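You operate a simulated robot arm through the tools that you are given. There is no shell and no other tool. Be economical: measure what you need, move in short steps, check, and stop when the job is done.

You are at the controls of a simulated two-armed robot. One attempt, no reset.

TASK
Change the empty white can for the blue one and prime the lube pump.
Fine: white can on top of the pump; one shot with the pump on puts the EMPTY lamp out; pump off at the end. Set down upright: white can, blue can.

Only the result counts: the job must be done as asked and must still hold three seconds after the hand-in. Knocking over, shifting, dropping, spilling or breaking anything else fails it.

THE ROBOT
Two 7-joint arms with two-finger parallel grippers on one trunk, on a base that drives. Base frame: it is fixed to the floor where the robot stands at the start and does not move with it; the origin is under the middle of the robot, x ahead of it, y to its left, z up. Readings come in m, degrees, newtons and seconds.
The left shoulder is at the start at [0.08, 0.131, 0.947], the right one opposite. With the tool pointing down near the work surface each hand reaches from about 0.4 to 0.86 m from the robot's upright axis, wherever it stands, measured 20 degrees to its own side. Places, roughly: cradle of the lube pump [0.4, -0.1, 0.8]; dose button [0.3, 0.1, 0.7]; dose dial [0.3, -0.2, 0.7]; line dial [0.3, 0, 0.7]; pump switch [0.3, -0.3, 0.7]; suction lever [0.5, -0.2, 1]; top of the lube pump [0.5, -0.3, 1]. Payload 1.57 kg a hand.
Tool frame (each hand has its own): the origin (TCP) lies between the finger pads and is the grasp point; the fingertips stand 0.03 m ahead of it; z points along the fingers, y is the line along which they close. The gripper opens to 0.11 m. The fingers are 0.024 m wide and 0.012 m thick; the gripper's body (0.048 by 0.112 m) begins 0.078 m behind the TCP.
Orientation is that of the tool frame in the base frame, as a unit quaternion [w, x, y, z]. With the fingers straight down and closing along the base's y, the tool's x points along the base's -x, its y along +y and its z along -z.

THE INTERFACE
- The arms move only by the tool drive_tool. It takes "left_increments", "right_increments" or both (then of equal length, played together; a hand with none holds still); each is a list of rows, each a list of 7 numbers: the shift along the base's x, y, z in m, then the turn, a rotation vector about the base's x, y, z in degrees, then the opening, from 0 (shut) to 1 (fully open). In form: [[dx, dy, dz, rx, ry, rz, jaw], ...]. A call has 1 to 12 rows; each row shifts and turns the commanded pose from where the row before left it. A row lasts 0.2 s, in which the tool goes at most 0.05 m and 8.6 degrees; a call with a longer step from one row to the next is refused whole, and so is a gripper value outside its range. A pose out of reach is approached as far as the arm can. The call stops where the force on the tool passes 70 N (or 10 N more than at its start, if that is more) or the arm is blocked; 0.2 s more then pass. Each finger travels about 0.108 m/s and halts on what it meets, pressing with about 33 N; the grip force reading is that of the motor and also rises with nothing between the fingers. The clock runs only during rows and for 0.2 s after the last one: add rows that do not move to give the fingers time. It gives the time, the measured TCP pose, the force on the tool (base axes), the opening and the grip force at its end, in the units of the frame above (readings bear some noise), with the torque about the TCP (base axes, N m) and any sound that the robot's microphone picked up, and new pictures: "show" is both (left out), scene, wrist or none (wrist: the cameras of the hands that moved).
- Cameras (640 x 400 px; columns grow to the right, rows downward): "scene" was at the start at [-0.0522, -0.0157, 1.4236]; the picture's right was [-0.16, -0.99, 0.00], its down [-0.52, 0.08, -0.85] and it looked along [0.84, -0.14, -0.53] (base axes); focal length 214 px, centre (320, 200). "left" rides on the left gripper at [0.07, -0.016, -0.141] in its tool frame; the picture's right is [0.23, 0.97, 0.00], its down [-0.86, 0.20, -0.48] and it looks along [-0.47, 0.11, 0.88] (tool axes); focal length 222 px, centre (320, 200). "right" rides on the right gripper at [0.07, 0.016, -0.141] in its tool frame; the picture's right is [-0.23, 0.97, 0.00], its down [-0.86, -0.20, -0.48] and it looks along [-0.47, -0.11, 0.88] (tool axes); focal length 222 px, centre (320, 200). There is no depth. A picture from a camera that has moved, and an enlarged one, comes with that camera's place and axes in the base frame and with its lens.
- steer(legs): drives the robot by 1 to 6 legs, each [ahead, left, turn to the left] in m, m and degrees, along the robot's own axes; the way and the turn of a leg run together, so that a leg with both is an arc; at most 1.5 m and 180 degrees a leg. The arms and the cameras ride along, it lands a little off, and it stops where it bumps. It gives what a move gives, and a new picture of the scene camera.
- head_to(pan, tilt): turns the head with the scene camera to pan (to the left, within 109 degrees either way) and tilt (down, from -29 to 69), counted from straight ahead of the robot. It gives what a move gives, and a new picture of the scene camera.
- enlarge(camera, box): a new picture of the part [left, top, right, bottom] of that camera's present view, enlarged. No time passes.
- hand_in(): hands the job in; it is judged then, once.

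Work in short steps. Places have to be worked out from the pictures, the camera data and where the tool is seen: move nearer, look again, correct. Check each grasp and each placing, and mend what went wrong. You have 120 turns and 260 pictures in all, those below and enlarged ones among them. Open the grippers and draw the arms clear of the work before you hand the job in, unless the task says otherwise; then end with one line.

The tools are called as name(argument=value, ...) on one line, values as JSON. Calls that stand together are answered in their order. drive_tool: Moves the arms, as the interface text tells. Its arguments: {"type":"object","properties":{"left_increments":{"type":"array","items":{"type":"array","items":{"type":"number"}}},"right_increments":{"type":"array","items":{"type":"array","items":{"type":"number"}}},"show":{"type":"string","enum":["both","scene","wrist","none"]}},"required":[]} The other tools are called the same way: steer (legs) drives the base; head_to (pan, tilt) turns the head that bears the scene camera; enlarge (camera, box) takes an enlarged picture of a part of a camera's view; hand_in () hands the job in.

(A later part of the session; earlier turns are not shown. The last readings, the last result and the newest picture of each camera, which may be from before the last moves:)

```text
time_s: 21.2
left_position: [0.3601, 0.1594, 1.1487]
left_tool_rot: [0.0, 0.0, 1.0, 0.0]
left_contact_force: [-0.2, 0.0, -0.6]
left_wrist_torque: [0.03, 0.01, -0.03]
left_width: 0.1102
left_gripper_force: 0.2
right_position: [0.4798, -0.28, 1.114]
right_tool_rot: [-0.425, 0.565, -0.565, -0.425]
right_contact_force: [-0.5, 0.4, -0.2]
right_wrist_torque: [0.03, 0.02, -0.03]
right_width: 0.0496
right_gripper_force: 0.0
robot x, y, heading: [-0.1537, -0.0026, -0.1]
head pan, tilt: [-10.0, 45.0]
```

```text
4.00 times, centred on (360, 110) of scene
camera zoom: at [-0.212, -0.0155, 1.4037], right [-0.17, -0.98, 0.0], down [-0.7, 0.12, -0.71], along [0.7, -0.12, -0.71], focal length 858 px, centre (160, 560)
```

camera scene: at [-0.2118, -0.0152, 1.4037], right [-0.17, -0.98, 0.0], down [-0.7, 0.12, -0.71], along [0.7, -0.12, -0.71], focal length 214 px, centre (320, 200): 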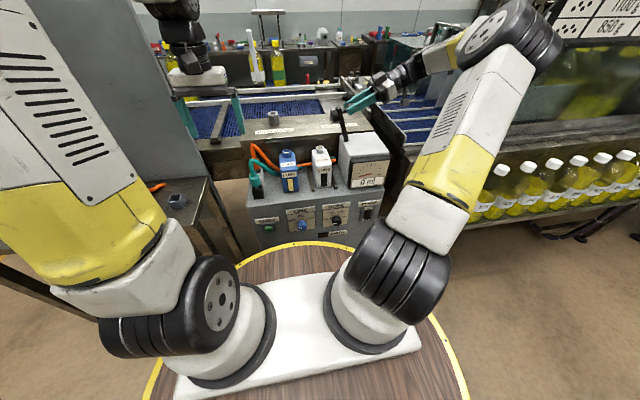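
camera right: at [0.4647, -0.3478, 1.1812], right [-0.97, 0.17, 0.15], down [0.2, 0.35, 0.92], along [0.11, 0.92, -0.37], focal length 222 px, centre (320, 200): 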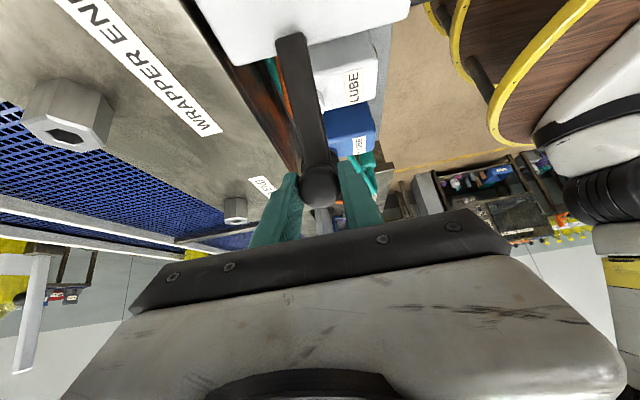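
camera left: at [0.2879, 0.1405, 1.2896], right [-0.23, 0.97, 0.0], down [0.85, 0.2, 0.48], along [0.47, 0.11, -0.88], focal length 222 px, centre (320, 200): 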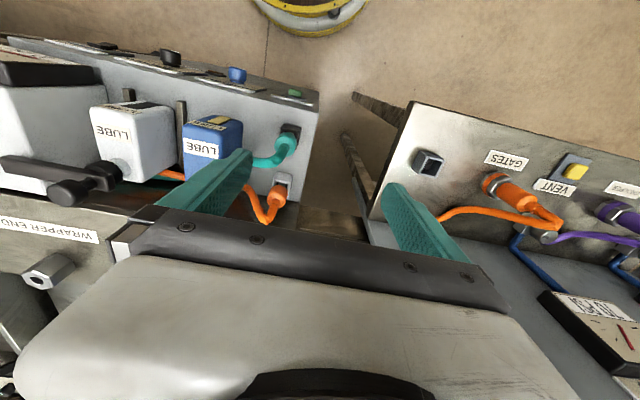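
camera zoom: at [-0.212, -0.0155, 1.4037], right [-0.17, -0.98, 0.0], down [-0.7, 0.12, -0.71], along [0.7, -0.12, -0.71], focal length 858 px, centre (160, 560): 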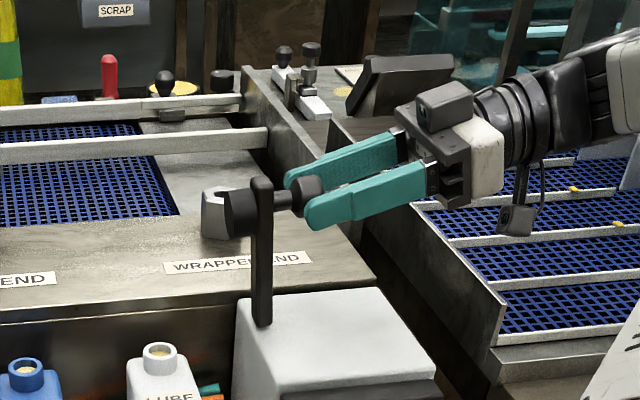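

The lever stays up. I back the right hand off along its fingers, then bring it upright again with fingers closing along y.

drive_tool(right_increments=[[0, -0.035, 0.01, 0, 0, 0, 0.6], [0, -0.04, 0.015, 0, 0, 0, 0.7], [0, -0.03, 0.035, -6, 0, 0, 1], [0, -0.01, 0.04, -8.5, 0, 0, 1], [-0.01, 0, 0.03, -8.5, 0, 0, 1], [-0.01, 0, 0.03, -8.5, 0, 0, 1], [-0.01, 0, 0.01, -8.5, 0, 0, 1], [-0.01, 0, 0, -8.5, 0, 0, 1], [-0.01, 0, 0, -8.5, 0, 0, 1], [-0.01, 0, 0, -8.5, 0, 0, 1], [-0.01, 0, 0, -8.5, 0, 0, 1]], show="none")

drive_tool(right_increments=[[-0.005, 0.02, -0.005, 0, 0, -8.2, 1], [-0.005, 0.02, -0.005, 0, 0, -8.2, 1], [-0.005, 0.02, -0.005, 0, 0, -8.2, 1], [-0.005, 0.02, -0.005, 0, 0, -8.2, 1], [-0.005, 0.02, -0.005, 0, 0, -8.2, 1], [-0.005, 0.02, -0.005, 0, 0, -8.2, 1], [-0.005, 0.02, -0.005, 0, 0, -8.2, 1], [-0.005, 0.02, -0.005, 0, 0, -8.2, 1], [-0.005, 0.02, -0.005, 0, 0, -8.2, 1], [-0.005, 0.02, -0.005, 0, 0, -8.2, 1], [-0.005, 0.0, -0.005, 0, 0, -8, 1]])

```text
time_s: 23.6
left_position: [0.3598, 0.158, 1.1488]
left_tool_rot: [-0.001, 0.0, 1.0, 0.0]
left_contact_force: [-1.1, 0.6, -0.1]
left_wrist_torque: [0.0, -0.01, 0.0]
left_width: 0.1101
left_gripper_force: 0.0
right_position: [0.3858, -0.38, 1.261]
right_tool_rot: [0.063, -0.704, 0.705, 0.058]
right_contact_force: [0.9, -0.3, -0.8]
right_wrist_torque: [0.04, 0.03, 0.01]
right_width: 0.1099
right_gripper_force: 0.0
right hand out of reach, approached as far as the arm can: row 4, 5, 6
robot x, y, heading: [-0.1525, 0.0028, -0.0]
head pan, tilt: [-10.0, 45.0]
```

```text
time_s: 26.0
left_position: [0.359, 0.1593, 1.1487]
left_tool_rot: [0.0, 0.0, 1.0, 0.0]
left_contact_force: [0.0, -0.9, 0.3]
left_wrist_torque: [0.05, -0.01, 0.01]
left_width: 0.1102
left_gripper_force: 0.0
right_position: [0.3298, -0.1781, 1.2058]
right_tool_rot: [0.086, 0.0, 0.996, -0.003]
right_contact_force: [0.4, 0.3, -0.2]
right_wrist_torque: [0.01, 0.02, 0.0]
right_width: 0.1102
right_gripper_force: 0.1
robot x, y, heading: [-0.1486, 0.0004, -0.1]
head pan, tilt: [-10.0, 45.0]
camera scene: at [-0.212, -0.0154, 1.4037], right [-0.17, -0.98, 0.0], down [-0.7, 0.12, -0.71], along [0.7, -0.12, -0.71], focal length 214 px, centre (320, 200)
camera right: at [0.2384, -0.1622, 1.3325], right [0.23, 0.97, 0.03], down [0.76, -0.2, 0.62], along [0.61, -0.11, -0.78], focal length 222 px, centre (320, 200)
```

scene: 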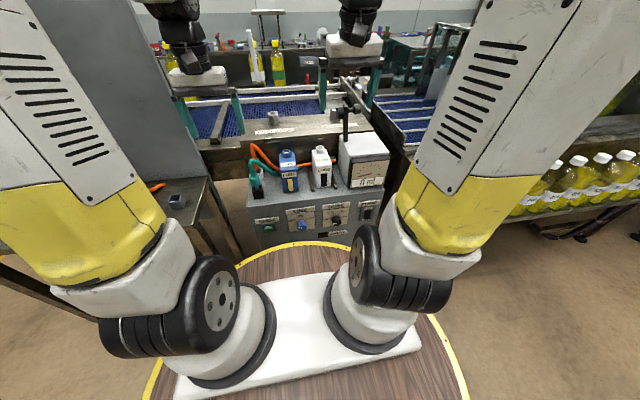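
right: 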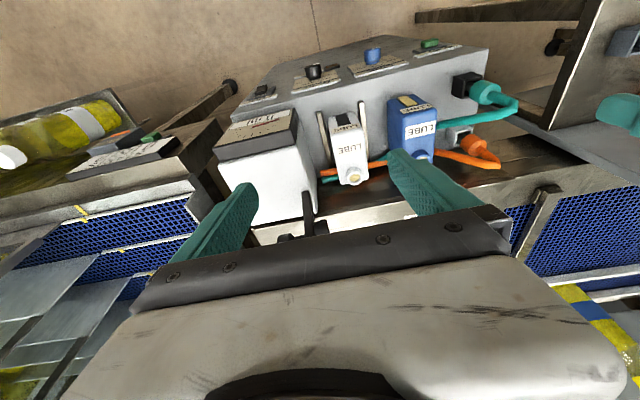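

The lever stands up. I straighten the remaining 9.9° pitch and move over the white can for a look.

drive_tool(right_increments=[[0.02, 0.015, 0, 0, 5, 0, 1], [0.02, 0.015, 0, 0, 4.9, 0, 1], [0.02, 0.015, 0, 0, 0, 0, 1], [0, 0, 0, 0, 0, 0, 1]], show="none")

enlarge(camera="right", box=[180, 20, 480, 220])

enlarge(camera="scene", box=[240, 95, 400, 195])

enlarge(camera="left", box=[0, 60, 240, 210])

```text
time_s: 27.0
left_position: [0.3596, 0.1589, 1.1486]
left_tool_rot: [0.0, 0.0, 1.0, 0.0]
left_contact_force: [0.0, 0.0, -1.4]
left_wrist_torque: [-0.01, 0.0, 0.03]
left_width: 0.11
left_gripper_force: 0.0
right_position: [0.3892, -0.1327, 1.2045]
right_tool_rot: [0.0, 0.0, 1.0, -0.002]
right_contact_force: [0.2, -0.5, -0.9]
right_wrist_torque: [0.0, -0.03, 0.02]
right_width: 0.1102
right_gripper_force: 0.0
robot x, y, heading: [-0.1499, 0.0001, -0.3]
head pan, tilt: [-10.0, 45.0]
```

```text
2.00 times, centred on (330, 120) of right
camera zoom: at [0.3214, -0.1179, 1.3462], right [0.23, 0.97, -0.01], down [0.86, -0.2, 0.48], along [0.47, -0.11, -0.88], focal length 444 px, centre (300, 360)
```

zoom: 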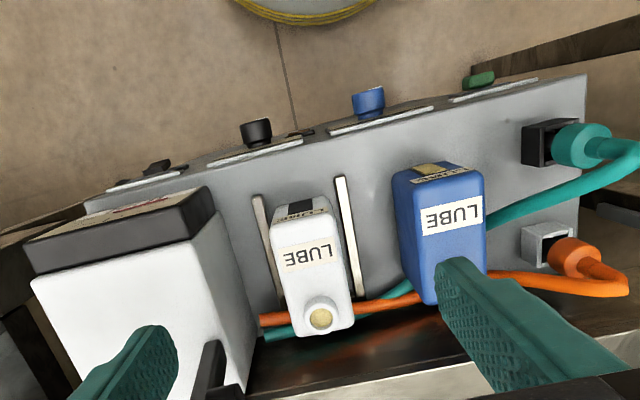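

```text
4.00 times, centred on (320, 145) of scene
camera zoom: at [-0.212, -0.0154, 1.4037], right [-0.17, -0.98, 0.0], down [-0.7, 0.12, -0.71], along [0.7, -0.12, -0.71], focal length 858 px, centre (320, 420)
```

zoom: 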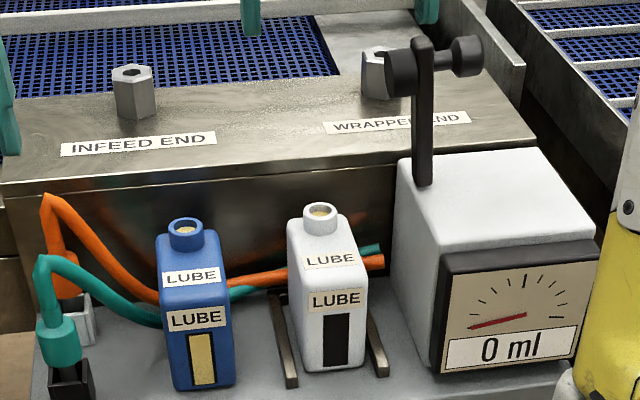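

```text
2.67 times, centred on (120, 135) of left
camera zoom: at [0.2881, 0.1408, 1.2897], right [-0.23, 0.97, 0.0], down [0.85, 0.2, 0.48], along [0.47, 0.11, -0.88], focal length 592 px, centre (853, 373)
```

zoom: 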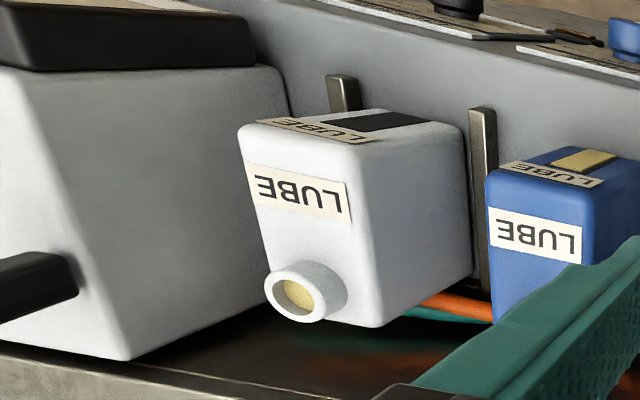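

White can: neck at (0.484,-0.137,0.974), body x 0.40-0.50, about 0.06 wide, z 0.85-0.953. The raised lever overhangs the box top, so I'll park the white can briefly on the steel plate behind, do the swap, then set it on the pump. Now I lower over the can.

drive_tool(right_increments=[[0.023, -0.002, -0.04, 0, 0, 0, 0.85], [0.023, -0.002, -0.04, 0, 0, 0, 0.85], [0, 0, -0.045, 0, 0, 0, 0.85], [0, 0, -0.045, 0, 0, 0, 0.85], [0, 0, 0, 0, 0, 0, 0.85]])

enlarge(camera="scene", box=[240, 95, 400, 195])

```text
time_s: 28.2
left_position: [0.359, 0.1591, 1.1487]
left_tool_rot: [0.0, 0.001, 1.0, 0.0]
left_contact_force: [0.4, -0.2, 0.6]
left_wrist_torque: [0.0, 0.0, 0.0]
left_width: 0.1099
left_gripper_force: 0.1
right_position: [0.4366, -0.1358, 1.0351]
right_tool_rot: [0.0, 0.0, 1.0, -0.002]
right_contact_force: [0.5, -0.1, 0.4]
right_wrist_torque: [-0.01, 0.0, 0.01]
right_width: 0.0934
right_gripper_force: 0.0
robot x, y, heading: [-0.1483, 0.0027, -0.1]
head pan, tilt: [-10.0, 45.0]
camera scene: at [-0.212, -0.0154, 1.4037], right [-0.17, -0.98, 0.0], down [-0.7, 0.12, -0.71], along [0.7, -0.12, -0.71], focal length 214 px, centre (320, 200)
camera right: at [0.3675, -0.121, 1.1767], right [0.23, 0.97, -0.01], down [0.86, -0.2, 0.48], along [0.47, -0.11, -0.88], focal length 222 px, centre (320, 200)
```

scene: 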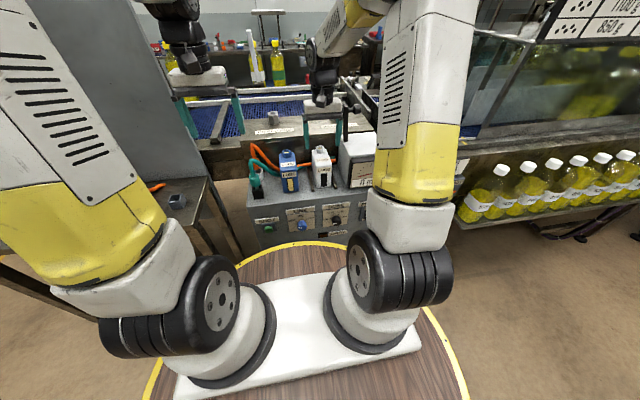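
right: 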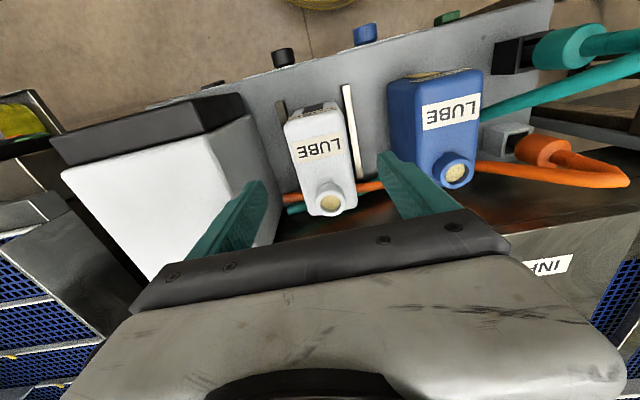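

```text
4.00 times, centred on (320, 145) of scene
camera zoom: at [-0.212, -0.0154, 1.4037], right [-0.17, -0.98, 0.0], down [-0.7, 0.12, -0.71], along [0.7, -0.12, -0.71], focal length 858 px, centre (320, 420)
```

zoom: 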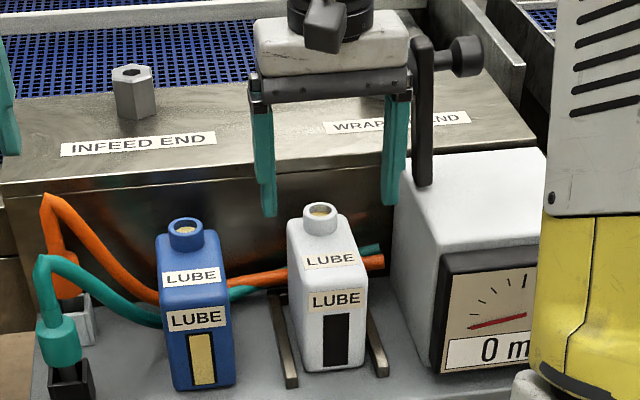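

Laterally aligned, but the plug of the raised lever sits close behind the gripper body, so I grasp a little forward at x = 0.42 and go down to z = 0.925.

drive_tool(right_increments=[[-0.017, -0.001, -0.02, 0, 0, 0, 0.8], [0, 0, -0.03, 0, 0, 0, 0.8], [0, 0, -0.03, 0, 0, 0, 0.8], [0, 0, -0.03, 0, 0, 0, 0.8], [0, 0, 0, 0, 0, 0, 0.8]])

enlarge(camera="scene", box=[240, 95, 400, 195])

```text
time_s: 29.4
left_position: [0.3589, 0.1584, 1.1495]
left_tool_rot: [0.0, 0.0, 1.0, 0.0]
left_contact_force: [1.3, -0.3, 1.1]
left_wrist_torque: [0.04, -0.02, 0.03]
left_width: 0.11
left_gripper_force: 0.1
right_position: [0.4181, -0.1387, 0.9268]
right_tool_rot: [0.001, 0.0, 1.0, -0.002]
right_contact_force: [0.7, 0.5, 0.2]
right_wrist_torque: [0.04, -0.03, 0.01]
right_width: 0.0882
right_gripper_force: 0.0
robot x, y, heading: [-0.1481, -0.0005, 0.2]
head pan, tilt: [-10.0, 45.0]
camera scene: at [-0.212, -0.0154, 1.4037], right [-0.17, -0.98, 0.0], down [-0.7, 0.12, -0.71], along [0.7, -0.12, -0.71], focal length 214 px, centre (320, 200)
camera right: at [0.3499, -0.1226, 1.0674], right [0.23, 0.97, 0.0], down [0.85, -0.2, 0.48], along [0.47, -0.11, -0.88], focal length 222 px, centre (320, 200)
```

scene: 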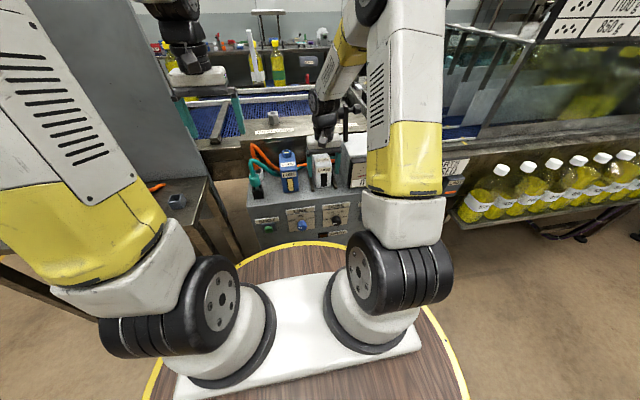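
right: 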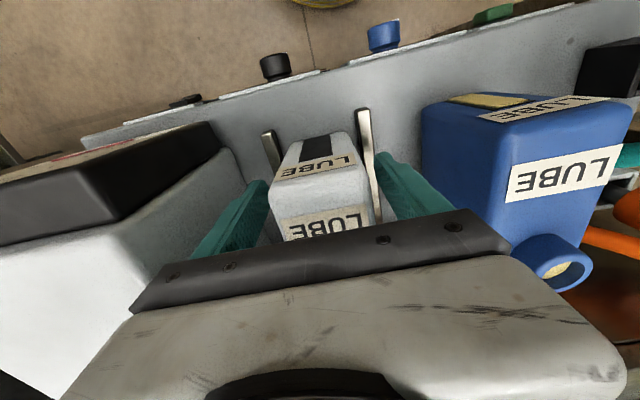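

```text
4.00 times, centred on (320, 145) of scene
camera zoom: at [-0.212, -0.0154, 1.4037], right [-0.17, -0.98, 0.0], down [-0.7, 0.12, -0.71], along [0.7, -0.12, -0.71], focal length 858 px, centre (320, 420)
```

zoom: 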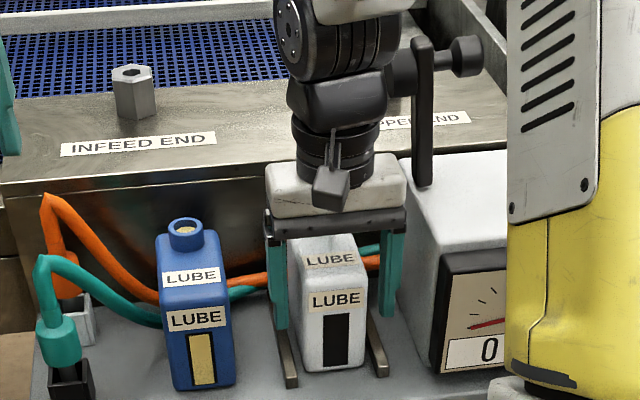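

Fingers straddle the can. I close and check.

drive_tool(right_increments=[[0, 0, 0, 0, 0, 0, 0], [0, 0, 0, 0, 0, 0, 0], [0, 0, 0, 0, 0, 0, 0]], show="wrist")

```text
time_s: 30.2
left_position: [0.3583, 0.1593, 1.1484]
left_tool_rot: [-0.001, 0.0, 1.0, 0.001]
left_contact_force: [-0.1, -0.6, -0.4]
left_wrist_torque: [0.02, 0.0, -0.02]
left_width: 0.11
left_gripper_force: 0.0
right_position: [0.4175, -0.1373, 0.9271]
right_tool_rot: [0.0, 0.0, 1.0, -0.003]
right_contact_force: [0.2, 1.3, -0.6]
right_wrist_torque: [0.22, -0.19, 0.12]
right_width: 0.0596
right_gripper_force: 33.1
robot x, y, heading: [-0.1512, -0.0011, 0.0]
head pan, tilt: [-10.0, 45.0]
camera right: at [0.3499, -0.1223, 1.0677], right [0.23, 0.97, 0.0], down [0.86, -0.2, 0.48], along [0.47, -0.11, -0.88], focal length 222 px, centre (320, 200)
```

right: 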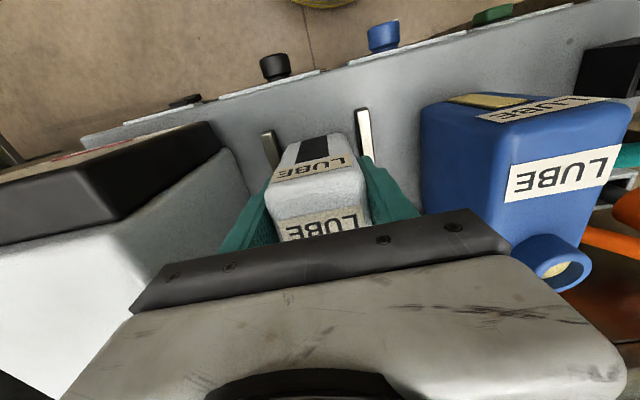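

Gripped at 59.6 mm. I lift straight up.

drive_tool(right_increments=[[0, 0.001, 0.02, 0, 0, 0, 0], [0, 0.001, 0.04, 0, 0, 0, 0], [0, 0.001, 0.04, 0, 0, 0, 0], [0, 0.001, 0.045, 0, 0, 0, 0], [0, 0.001, 0.045, 0, 0, 0, 0]])

enlarge(camera="scene", box=[240, 65, 400, 165])

```text
time_s: 31.4
left_position: [0.3588, 0.1578, 1.1493]
left_tool_rot: [0.001, 0.0, 1.0, 0.0]
left_contact_force: [1.3, -0.1, -0.6]
left_wrist_torque: [0.01, 0.05, 0.0]
left_width: 0.1099
left_gripper_force: 0.1
right_position: [0.4179, -0.1323, 1.1163]
right_tool_rot: [0.0, 0.0, 1.0, -0.003]
right_contact_force: [-0.1, 0.2, -4.1]
right_wrist_torque: [0.0, 0.15, 0.04]
right_width: 0.0597
right_gripper_force: 32.9
robot x, y, heading: [-0.1493, -0.0013, 0.0]
head pan, tilt: [-10.0, 45.0]
camera scene: at [-0.2116, -0.0155, 1.4037], right [-0.17, -0.98, 0.0], down [-0.7, 0.12, -0.71], along [0.7, -0.12, -0.71], focal length 214 px, centre (320, 200)
camera right: at [0.3495, -0.1173, 1.2569], right [0.23, 0.97, 0.0], down [0.86, -0.2, 0.48], along [0.47, -0.11, -0.88], focal length 222 px, centre (320, 200)
```

scene: 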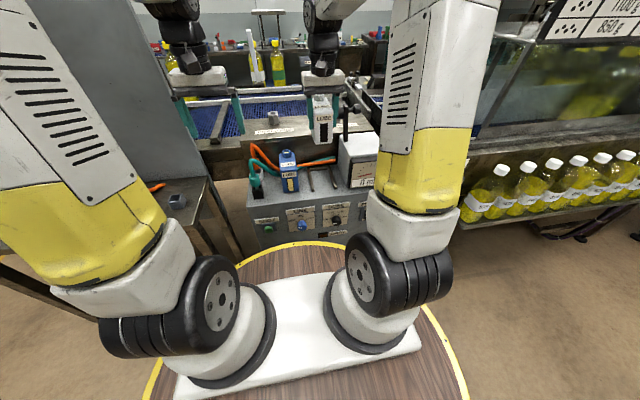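
right: 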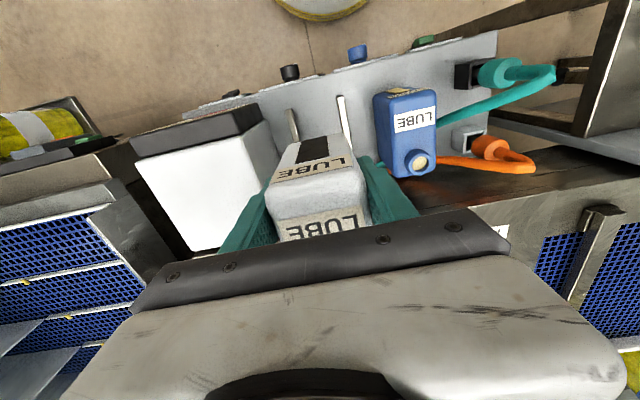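

```text
4.00 times, centred on (320, 115) of scene
camera zoom: at [-0.2116, -0.0155, 1.4037], right [-0.17, -0.98, 0.0], down [-0.7, 0.12, -0.71], along [0.7, -0.12, -0.71], focal length 858 px, centre (320, 540)
```

zoom: 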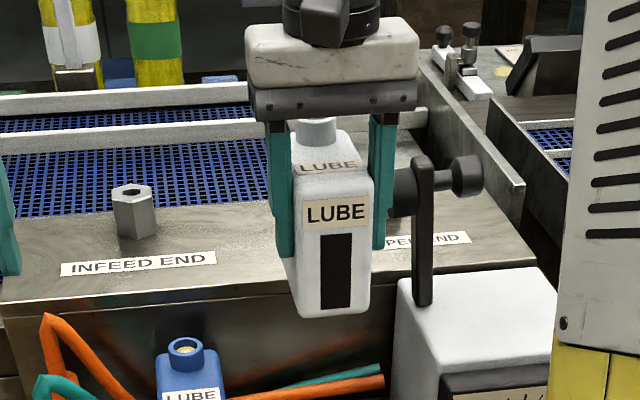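

The can is held. I carry it back over the steel plate between the two studs (plate z about 1.00).

drive_tool(right_increments=[[0, 0.006, 0.02, 0, 0, 0, 0], [0.043, 0.006, 0.0, 0, 0, 0, 0], [0.043, 0.006, 0, 0, 0, 0, 0], [0.043, 0.004, 0, 0, 0, 0, 0], [0.043, 0, 0, 0, 0, 0, 0], [0, 0, -0.025, 0, 0, 0, 0]])

enlarge(camera="scene", box=[240, 65, 400, 165])

enlarge(camera="left", box=[0, 60, 240, 210])

```text
time_s: 32.8
left_position: [0.359, 0.1589, 1.1494]
left_tool_rot: [0.0, 0.001, 1.0, -0.001]
left_contact_force: [-0.1, 0.3, 0.6]
left_wrist_torque: [-0.02, 0.0, -0.03]
left_width: 0.1098
left_gripper_force: 0.1
right_position: [0.5905, -0.1109, 1.1101]
right_tool_rot: [-0.001, -0.001, 1.0, -0.002]
right_contact_force: [-0.2, 0.4, -3.9]
right_wrist_torque: [0.01, 0.18, -0.02]
right_width: 0.0599
right_gripper_force: 32.8
robot x, y, heading: [-0.1493, -0.0029, 0.2]
head pan, tilt: [-10.0, 45.0]
camera scene: at [-0.2117, -0.0154, 1.4037], right [-0.17, -0.98, 0.0], down [-0.7, 0.12, -0.71], along [0.7, -0.12, -0.71], focal length 214 px, centre (320, 200)
camera right: at [0.5231, -0.0966, 1.2513], right [0.23, 0.97, -0.01], down [0.86, -0.2, 0.48], along [0.46, -0.11, -0.88], focal length 222 px, centre (320, 200)
```

scene: 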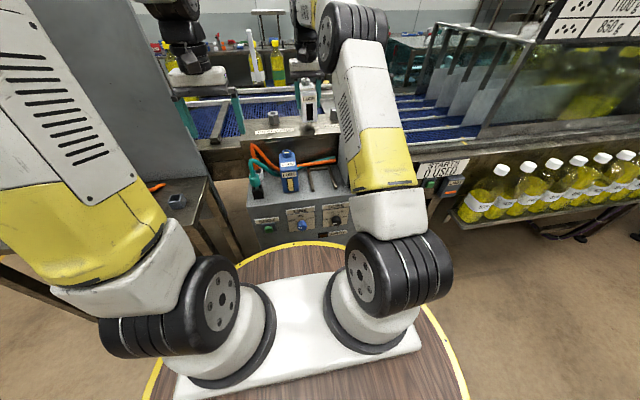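
right: 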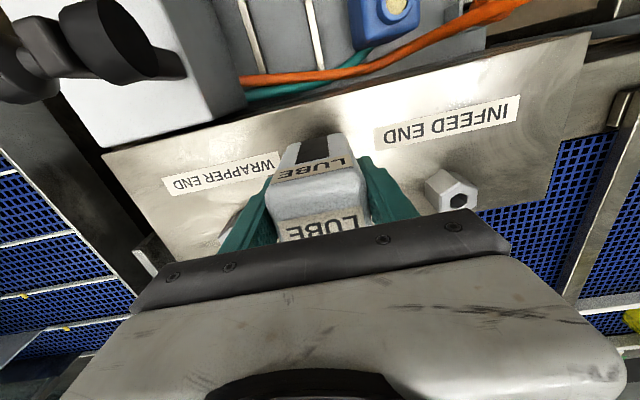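

```text
4.00 times, centred on (320, 115) of scene
camera zoom: at [-0.2117, -0.0154, 1.4037], right [-0.17, -0.98, 0.0], down [-0.7, 0.12, -0.71], along [0.7, -0.12, -0.71], focal length 858 px, centre (320, 540)
```

zoom: 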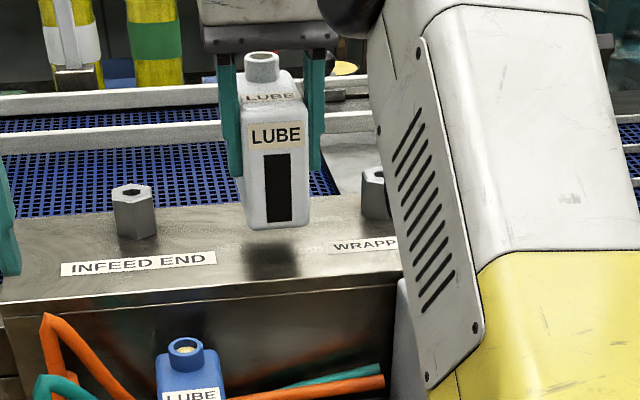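

```text
2.67 times, centred on (120, 135) of left
camera zoom: at [0.2884, 0.1408, 1.2896], right [-0.23, 0.97, 0.0], down [0.86, 0.2, 0.48], along [0.47, 0.11, -0.88], focal length 592 px, centre (853, 373)
```

zoom: 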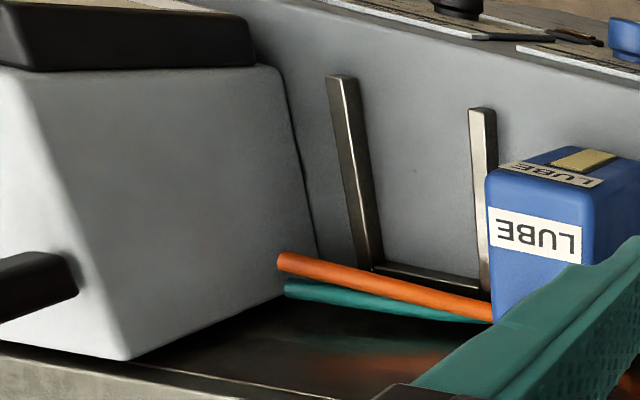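

The can hangs above clear plate. I lower in small steps until contact.

drive_tool(right_increments=[[0, 0, -0.01, 0, 0, 0, 0], [0, 0, -0.008, 0, 0, 0, 0], [0, 0, -0.005, 0, 0, 0, 0], [0, 0, 0, 0, 0, 0, 0]], show="none")

enlarge(camera="scene", box=[240, 65, 400, 165])

```text
time_s: 33.8
left_position: [0.3594, 0.1576, 1.1495]
left_tool_rot: [0.0, 0.001, 1.0, 0.0]
left_contact_force: [0.2, -0.5, 0.3]
left_wrist_torque: [0.01, -0.03, -0.01]
left_width: 0.1099
left_gripper_force: 0.0
right_position: [0.592, -0.1119, 1.0881]
right_tool_rot: [0.001, 0.0, 1.0, -0.003]
right_contact_force: [-0.3, -0.3, -4.3]
right_wrist_torque: [0.03, 0.13, -0.02]
right_width: 0.0599
right_gripper_force: 32.7
robot x, y, heading: [-0.1539, -0.0045, 0.4]
head pan, tilt: [-10.0, 45.0]
```

```text
4.00 times, centred on (320, 115) of scene
camera zoom: at [-0.2118, -0.0154, 1.4037], right [-0.17, -0.98, 0.0], down [-0.7, 0.12, -0.71], along [0.7, -0.12, -0.71], focal length 858 px, centre (320, 540)
```

zoom: 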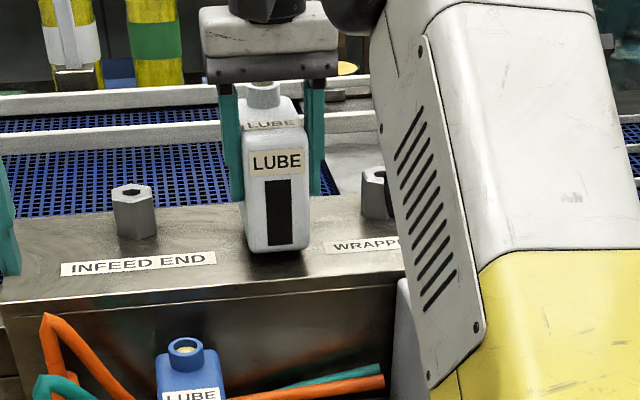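

Just above the plate; a few mm more.

drive_tool(right_increments=[[0, 0, -0.004, 0, 0, 0, 0], [0, 0, -0.004, 0, 0, 0, 0], [0, 0, 0, 0, 0, 0, 0]], show="none")

enlarge(camera="scene", box=[280, 100, 340, 138])

```text
time_s: 34.6
left_position: [0.358, 0.1576, 1.1493]
left_tool_rot: [0.0, 0.0, 1.0, 0.0]
left_contact_force: [0.4, -0.2, 0.3]
left_wrist_torque: [0.0, -0.01, 0.03]
left_width: 0.1101
left_gripper_force: 0.0
right_position: [0.591, -0.1114, 1.0798]
right_tool_rot: [0.0, 0.0, 1.0, -0.003]
right_contact_force: [0.1, -0.4, -4.1]
right_wrist_torque: [-0.01, 0.11, 0.0]
right_width: 0.0597
right_gripper_force: 33.1
robot x, y, heading: [-0.1513, -0.0006, -0.1]
head pan, tilt: [-10.0, 45.0]
```

```text
10.53 times, centred on (310, 119) of scene
camera zoom: at [-0.2118, -0.0154, 1.4037], right [-0.17, -0.98, 0.0], down [-0.7, 0.12, -0.71], along [0.7, -0.12, -0.71], focal length 2258 px, centre (425, 1053)
```

zoom: 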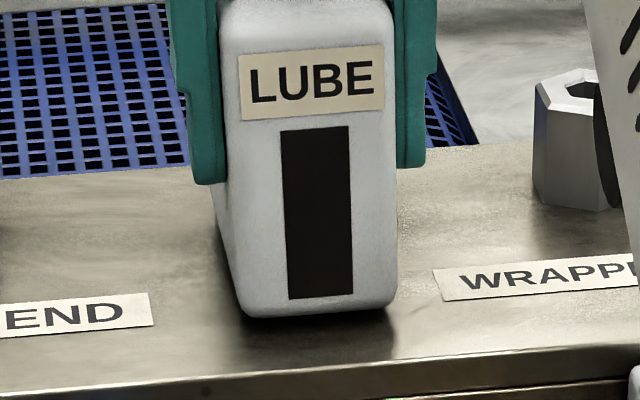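

drive_tool(right_increments=[[0, 0, -0.003, 0, 0, 0, 0], [0, 0, -0.003, 0, 0, 0, 0], [0, 0, 0, 0, 0, 0, 0]], show="none")

enlarge(camera="scene", box=[280, 100, 340, 138])

```text
time_s: 35.4
left_position: [0.3581, 0.1589, 1.1498]
left_tool_rot: [0.0, -0.001, 1.0, 0.0]
left_contact_force: [-0.1, 0.2, 0.8]
left_wrist_torque: [0.01, -0.02, 0.03]
left_width: 0.1101
left_gripper_force: 0.0
right_position: [0.5901, -0.1119, 1.0773]
right_tool_rot: [0.003, 0.0, 1.0, -0.003]
right_contact_force: [-2.0, -2.0, 19.1]
right_wrist_torque: [0.55, 0.67, 0.17]
right_width: 0.0599
right_gripper_force: 32.7
robot x, y, heading: [-0.1564, -0.0024, 0.1]
head pan, tilt: [-10.0, 45.0]
```

```text
10.53 times, centred on (310, 119) of scene
camera zoom: at [-0.2127, -0.0154, 1.4037], right [-0.17, -0.98, 0.0], down [-0.7, 0.12, -0.71], along [0.7, -0.12, -0.71], focal length 2258 px, centre (425, 1053)
```

zoom: 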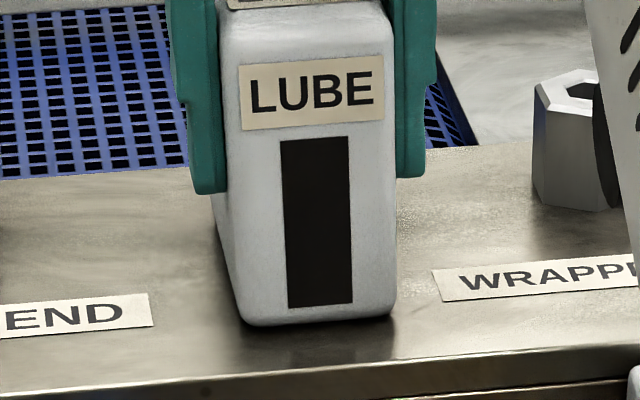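

Contact at TCP z 1.077. I release and rise.

drive_tool(right_increments=[[0, 0, 0.001, 0, 0, 0, 0.4], [0, 0, 0, 0, 0, 0, 0.8], [0, 0, 0, 0, 0, 0, 0.85], [0, 0, 0.03, 0, 0, 0, 0.85], [0, 0, 0.04, 0, 0, 0, 0.85], [-0.01, 0, 0.045, 0, 0, 0, 0.85]])

enlarge(camera="scene", box=[240, 65, 400, 165])

```text
time_s: 36.8
left_position: [0.3591, 0.1584, 1.1488]
left_tool_rot: [-0.001, 0.0, 1.0, 0.0]
left_contact_force: [0.4, -0.4, -0.6]
left_wrist_torque: [0.03, 0.04, 0.0]
left_width: 0.1102
left_gripper_force: 0.0
right_position: [0.5811, -0.1117, 1.1898]
right_tool_rot: [0.0, 0.0, 1.0, -0.003]
right_contact_force: [0.8, -0.3, -0.2]
right_wrist_torque: [0.01, 0.02, 0.01]
right_width: 0.0936
right_gripper_force: 0.0
robot x, y, heading: [-0.153, 0.0018, 0.1]
head pan, tilt: [-10.0, 45.0]
camera scene: at [-0.2117, -0.0154, 1.4037], right [-0.17, -0.98, 0.0], down [-0.7, 0.12, -0.71], along [0.7, -0.12, -0.71], focal length 214 px, centre (320, 200)
camera right: at [0.5124, -0.0956, 1.3308], right [0.23, 0.97, -0.01], down [0.86, -0.2, 0.48], along [0.47, -0.11, -0.88], focal length 222 px, centre (320, 200)
```

scene: 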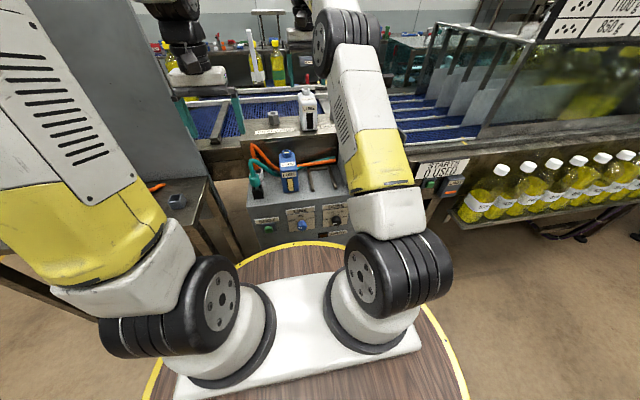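
right: 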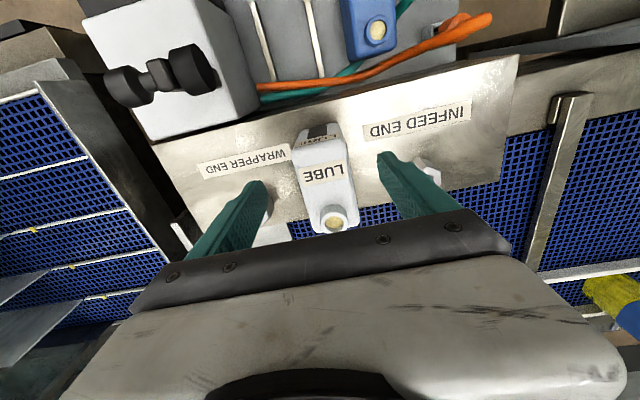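

```text
4.00 times, centred on (320, 115) of scene
camera zoom: at [-0.2117, -0.0154, 1.4037], right [-0.17, -0.98, 0.0], down [-0.7, 0.12, -0.71], along [0.7, -0.12, -0.71], focal length 858 px, centre (320, 540)
```

zoom: 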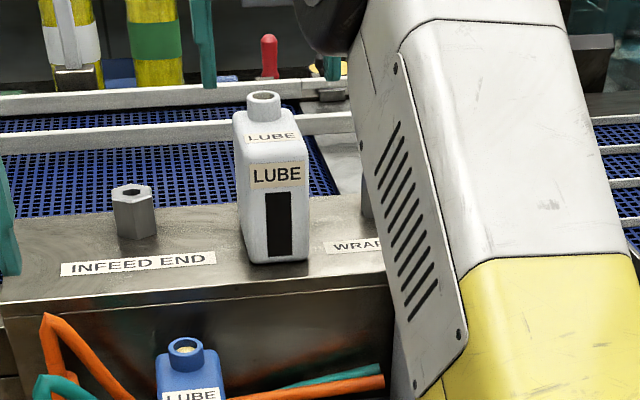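

White can is parked upright. Blue neck is at about (0.477,-0.013,0.975). I move the left hand further left, and the right hand above the blue can for a check.

drive_tool(right_increments=[[-0.01, 0, 0.03, 0, 0, 0, 0.85], [-0.035, 0.02, 0.02, 0, 0, 0, 0.85], [-0.04, 0.025, 0, 0, 0, 0, 0.85], [-0.04, 0.025, -0.01, 0, 0, 0, 0.85], [-0.029, 0.027, -0.02, 0, 0, 0, 0.85], [0, 0, -0.04, 0, 0, 0, 0.85], [0, 0, -0.04, 0, 0, 0, 0.85], [0, 0, 0, 0, 0, 0, 0.85]], left_increments=[[0, 0.04, 0.02, 0, 0, 0, 1], [0, 0.04, 0.01, 0, 0, 0, 1], [0, 0.04, 0, 0, 0, 0, 1], [0, 0, 0, 0, 0, 0, 1], [0, 0, 0, 0, 0, 0, 1], [0, 0, 0, 0, 0, 0, 1], [0, 0, 0, 0, 0, 0, 1], [0, 0, 0, 0, 0, 0, 1]])

enlarge(camera="scene", box=[240, 95, 400, 195])

```text
time_s: 38.6
left_position: [0.3591, 0.2786, 1.1784]
left_tool_rot: [0.0, 0.0, 1.0, 0.0]
left_contact_force: [0.0, 0.0, -0.4]
left_wrist_torque: [-0.02, 0.02, -0.02]
left_width: 0.1101
left_gripper_force: 0.0
right_position: [0.4267, -0.0144, 1.1289]
right_tool_rot: [0.0, 0.0, 1.0, -0.002]
right_contact_force: [-0.7, 1.2, -0.8]
right_wrist_torque: [0.01, 0.01, -0.01]
right_width: 0.0935
right_gripper_force: 0.1
robot x, y, heading: [-0.1555, 0.0036, 0.2]
head pan, tilt: [-10.0, 45.0]
camera scene: at [-0.212, -0.0153, 1.4037], right [-0.17, -0.98, 0.0], down [-0.7, 0.12, -0.71], along [0.7, -0.12, -0.71], focal length 214 px, centre (320, 200)
camera right: at [0.3588, 0.0011, 1.2699], right [0.23, 0.97, 0.0], down [0.85, -0.2, 0.48], along [0.47, -0.11, -0.88], focal length 222 px, centre (320, 200)
camera left: at [0.2886, 0.2607, 1.3193], right [-0.23, 0.97, 0.0], down [0.85, 0.2, 0.48], along [0.47, 0.11, -0.88], focal length 222 px, centre (320, 200)
```

scene: 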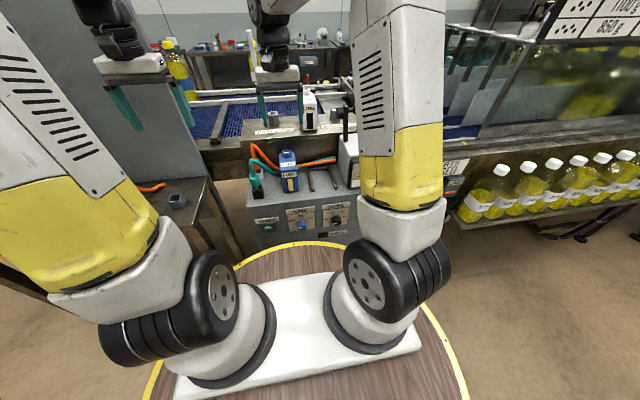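
right: 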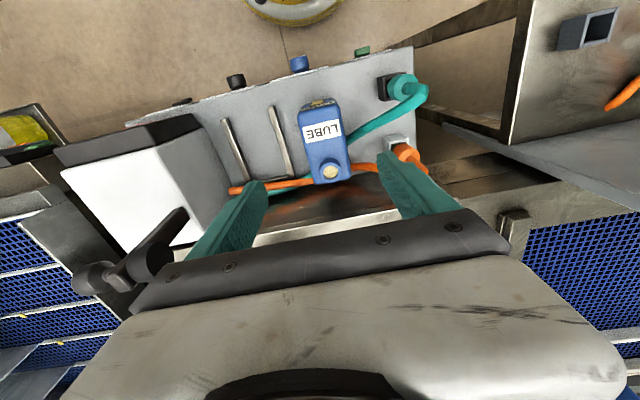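
left: 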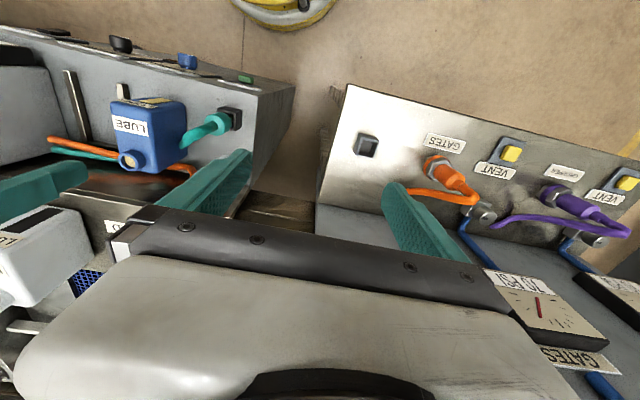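

```text
4.00 times, centred on (320, 145) of scene
camera zoom: at [-0.212, -0.0153, 1.4037], right [-0.17, -0.98, 0.0], down [-0.7, 0.12, -0.71], along [0.7, -0.12, -0.71], focal length 858 px, centre (320, 420)
```

zoom: 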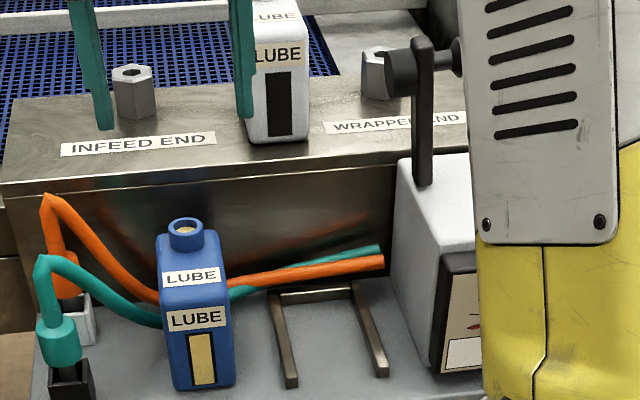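

Blue can is below the hand; the teal hose passes just behind its left side. I descend at x = 0.422 with a narrower opening, stopping above first.

drive_tool(right_increments=[[-0.003, 0.001, -0.04, 0, 0, 0, 0.72], [-0.002, 0.001, -0.04, 0, 0, 0, 0.72], [0, 0, -0.04, 0, 0, 0, 0.72], [0, 0, 0, 0, 0, 0, 0.72]], show="wrist")

enlarge(camera="scene", box=[240, 95, 400, 195])

enlarge(camera="left", box=[0, 40, 240, 190])

```text
time_s: 39.6
left_position: [0.3594, 0.2788, 1.1788]
left_tool_rot: [-0.001, 0.0, 1.0, -0.001]
left_contact_force: [-0.8, 0.1, 0.4]
left_wrist_torque: [-0.01, -0.04, 0.03]
left_width: 0.11
left_gripper_force: 0.0
right_position: [0.4223, -0.0131, 1.0081]
right_tool_rot: [0.0, 0.002, 1.0, -0.003]
right_contact_force: [-0.5, 0.3, 0.3]
right_wrist_torque: [0.01, 0.02, 0.01]
right_width: 0.0791
right_gripper_force: 0.0
robot x, y, heading: [-0.1522, 0.0016, 0.1]
head pan, tilt: [-10.0, 45.0]
camera right: at [0.3532, 0.0025, 1.1496], right [0.23, 0.97, 0.0], down [0.85, -0.2, 0.48], along [0.47, -0.11, -0.88], focal length 222 px, centre (320, 200)
```

right: 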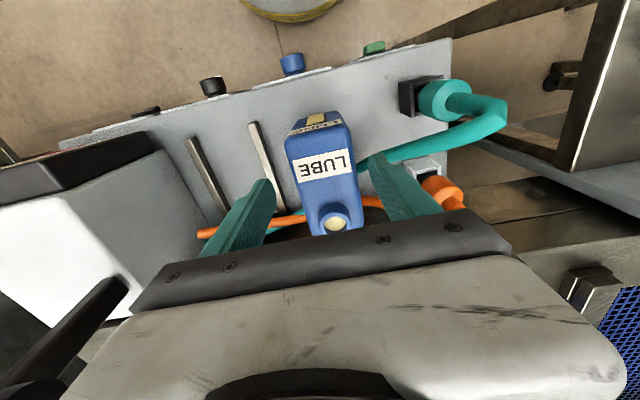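

```text
4.00 times, centred on (320, 145) of scene
camera zoom: at [-0.212, -0.0154, 1.4037], right [-0.17, -0.98, 0.0], down [-0.7, 0.12, -0.71], along [0.7, -0.12, -0.71], focal length 858 px, centre (320, 420)
```

zoom: 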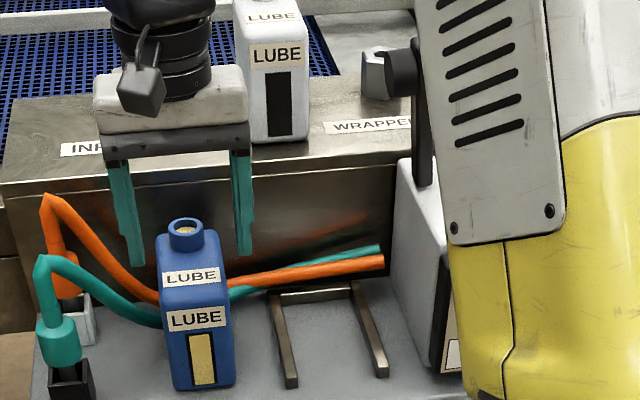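

```text
2.67 times, centred on (120, 115) of left
camera zoom: at [0.2886, 0.2607, 1.3193], right [-0.23, 0.97, 0.0], down [0.85, 0.2, 0.48], along [0.47, 0.11, -0.88], focal length 592 px, centre (853, 427)
```

zoom: 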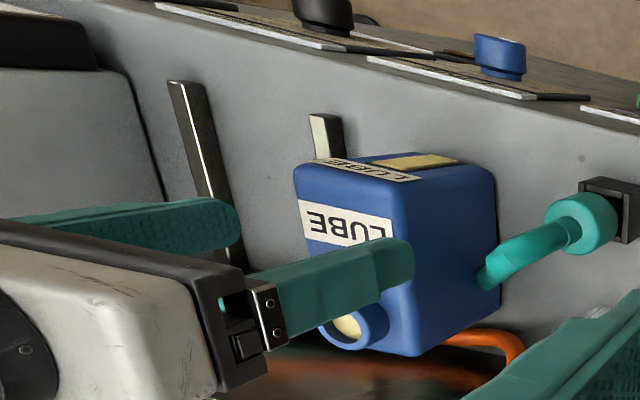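

The teal hose lies near (0.45, 0.03, 0.89), so I keep the grasp slightly forward and a bit higher (x 0.417, z 0.932) to clear it.

drive_tool(right_increments=[[-0.005, 0, -0.03, 0, 0, 0, 0.72], [0, 0.001, -0.03, 0, 0, 0, 0.72], [0, 0, -0.016, 0, 0, 0, 0.72], [0, 0, 0, 0, 0, 0, 0.72]], show="wrist")

enlarge(camera="left", box=[0, 40, 240, 190])

```text
time_s: 40.6
left_position: [0.3598, 0.2793, 1.1793]
left_tool_rot: [0.0, 0.0, 1.0, 0.001]
left_contact_force: [-0.4, 0.4, -0.2]
left_wrist_torque: [0.01, -0.01, 0.0]
left_width: 0.1101
left_gripper_force: 0.0
right_position: [0.4167, -0.0124, 0.9333]
right_tool_rot: [0.0, -0.001, 1.0, -0.003]
right_contact_force: [-0.7, 0.5, -0.1]
right_wrist_torque: [0.03, 0.03, 0.02]
right_width: 0.0792
right_gripper_force: 0.1
robot x, y, heading: [-0.1524, -0.0015, 0.0]
head pan, tilt: [-10.0, 45.0]
camera right: at [0.3485, 0.0035, 1.0744], right [0.23, 0.97, -0.01], down [0.85, -0.2, 0.48], along [0.47, -0.11, -0.88], focal length 222 px, centre (320, 200)
```

right: 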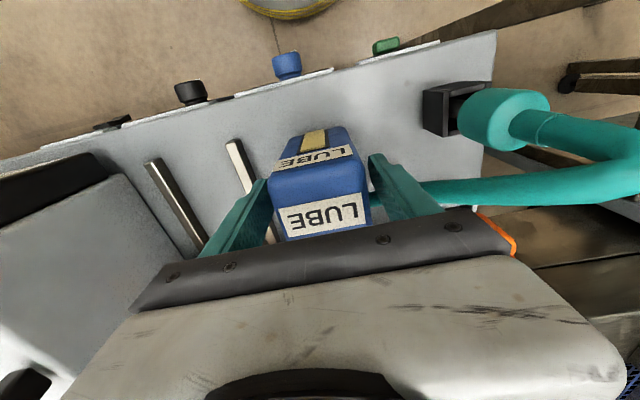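

```text
2.67 times, centred on (120, 115) of left
camera zoom: at [0.2886, 0.2607, 1.3193], right [-0.23, 0.97, 0.0], down [0.85, 0.2, 0.48], along [0.47, 0.11, -0.88], focal length 592 px, centre (853, 427)
```

zoom: 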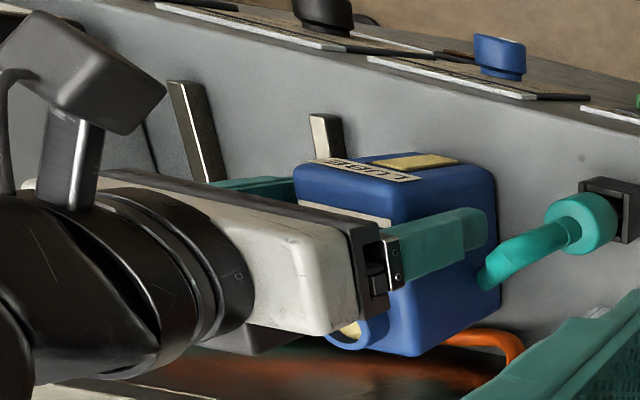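

Clear of the hose. Close, then lift 1 cm to weigh it.

drive_tool(right_increments=[[0, 0, 0, 0, 0, 0, 0], [0, 0, 0, 0, 0, 0, 0], [0, 0, 0, 0, 0, 0, 0], [0, 0, 0.01, 0, 0, 0, 0], [0, 0, 0.005, 0, 0, 0, 0], [0, 0, 0, 0, 0, 0, 0]], show="none")

enlarge(camera="left", box=[0, 40, 240, 190])

enlarge(camera="scene", box=[240, 95, 400, 195])

```text
time_s: 42.0
left_position: [0.3597, 0.2795, 1.1787]
left_tool_rot: [0.0, 0.0, 1.0, 0.0]
left_contact_force: [0.4, 0.4, 0.5]
left_wrist_torque: [0.0, -0.01, 0.01]
left_width: 0.11
left_gripper_force: 0.0
right_position: [0.4169, -0.0119, 0.9495]
right_tool_rot: [0.0, 0.0, 1.0, -0.003]
right_contact_force: [0.1, 0.2, -5.4]
right_wrist_torque: [0.01, 0.14, 0.01]
right_width: 0.06
right_gripper_force: 32.8
robot x, y, heading: [-0.151, 0.0003, 0.1]
head pan, tilt: [-10.0, 45.0]
```

```text
2.67 times, centred on (120, 115) of left
camera zoom: at [0.2887, 0.2607, 1.3193], right [-0.23, 0.97, 0.0], down [0.85, 0.2, 0.48], along [0.47, 0.11, -0.88], focal length 592 px, centre (853, 427)
```

zoom: 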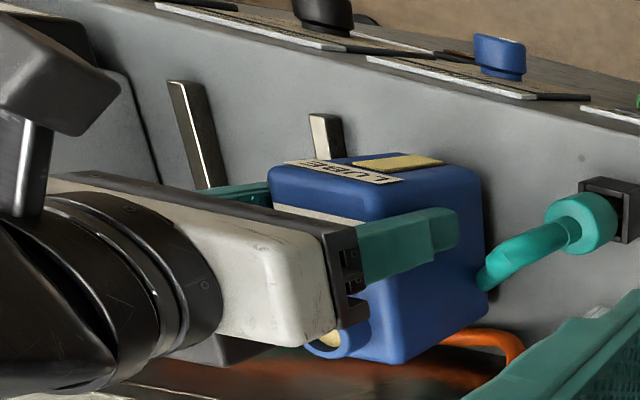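

```text
4.00 times, centred on (320, 145) of scene
camera zoom: at [-0.2119, -0.0154, 1.4037], right [-0.17, -0.98, 0.0], down [-0.7, 0.12, -0.71], along [0.7, -0.12, -0.71], focal length 858 px, centre (320, 420)
```

zoom: 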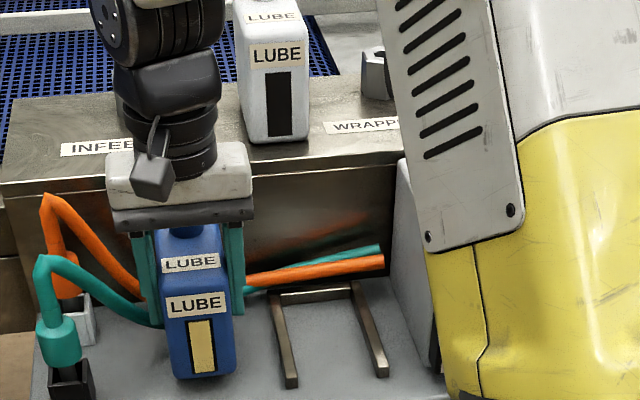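

Blue weighs about 0.54 kg and holds level. I lift it higher and look at how it sits in the grip versus the white can.

drive_tool(right_increments=[[0, 0, 0.03, 0, 0, 0, 0], [0, 0, 0.04, 0, 0, 0, 0], [0, 0, 0.04, 0, 0, 0, 0], [0, 0, 0, 0, 0, 0, 0]], show="wrist")

```text
time_s: 43.0
left_position: [0.3603, 0.2781, 1.1775]
left_tool_rot: [0.0, 0.0, 1.0, 0.0]
left_contact_force: [-0.7, 0.2, -0.9]
left_wrist_torque: [0.05, -0.01, -0.02]
left_width: 0.1102
left_gripper_force: 0.2
right_position: [0.4174, -0.011, 1.0602]
right_tool_rot: [-0.001, -0.001, 1.0, -0.003]
right_contact_force: [-0.1, -0.4, -4.3]
right_wrist_torque: [0.02, 0.15, 0.0]
right_width: 0.0597
right_gripper_force: 32.5
robot x, y, heading: [-0.1513, -0.0004, -0.1]
head pan, tilt: [-10.0, 45.0]
camera right: at [0.3483, 0.0042, 1.2005], right [0.23, 0.97, -0.01], down [0.86, -0.2, 0.48], along [0.47, -0.11, -0.88], focal length 222 px, centre (320, 200)
```

right: 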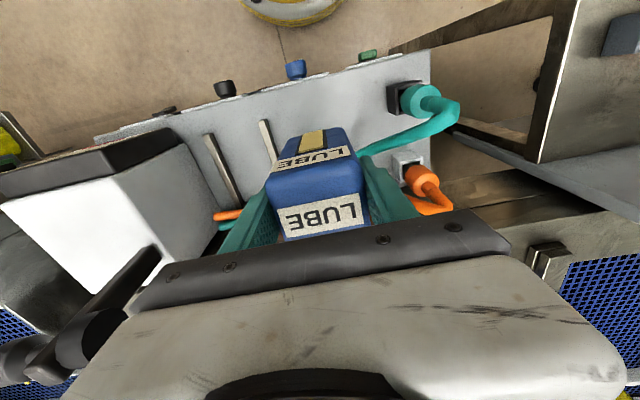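

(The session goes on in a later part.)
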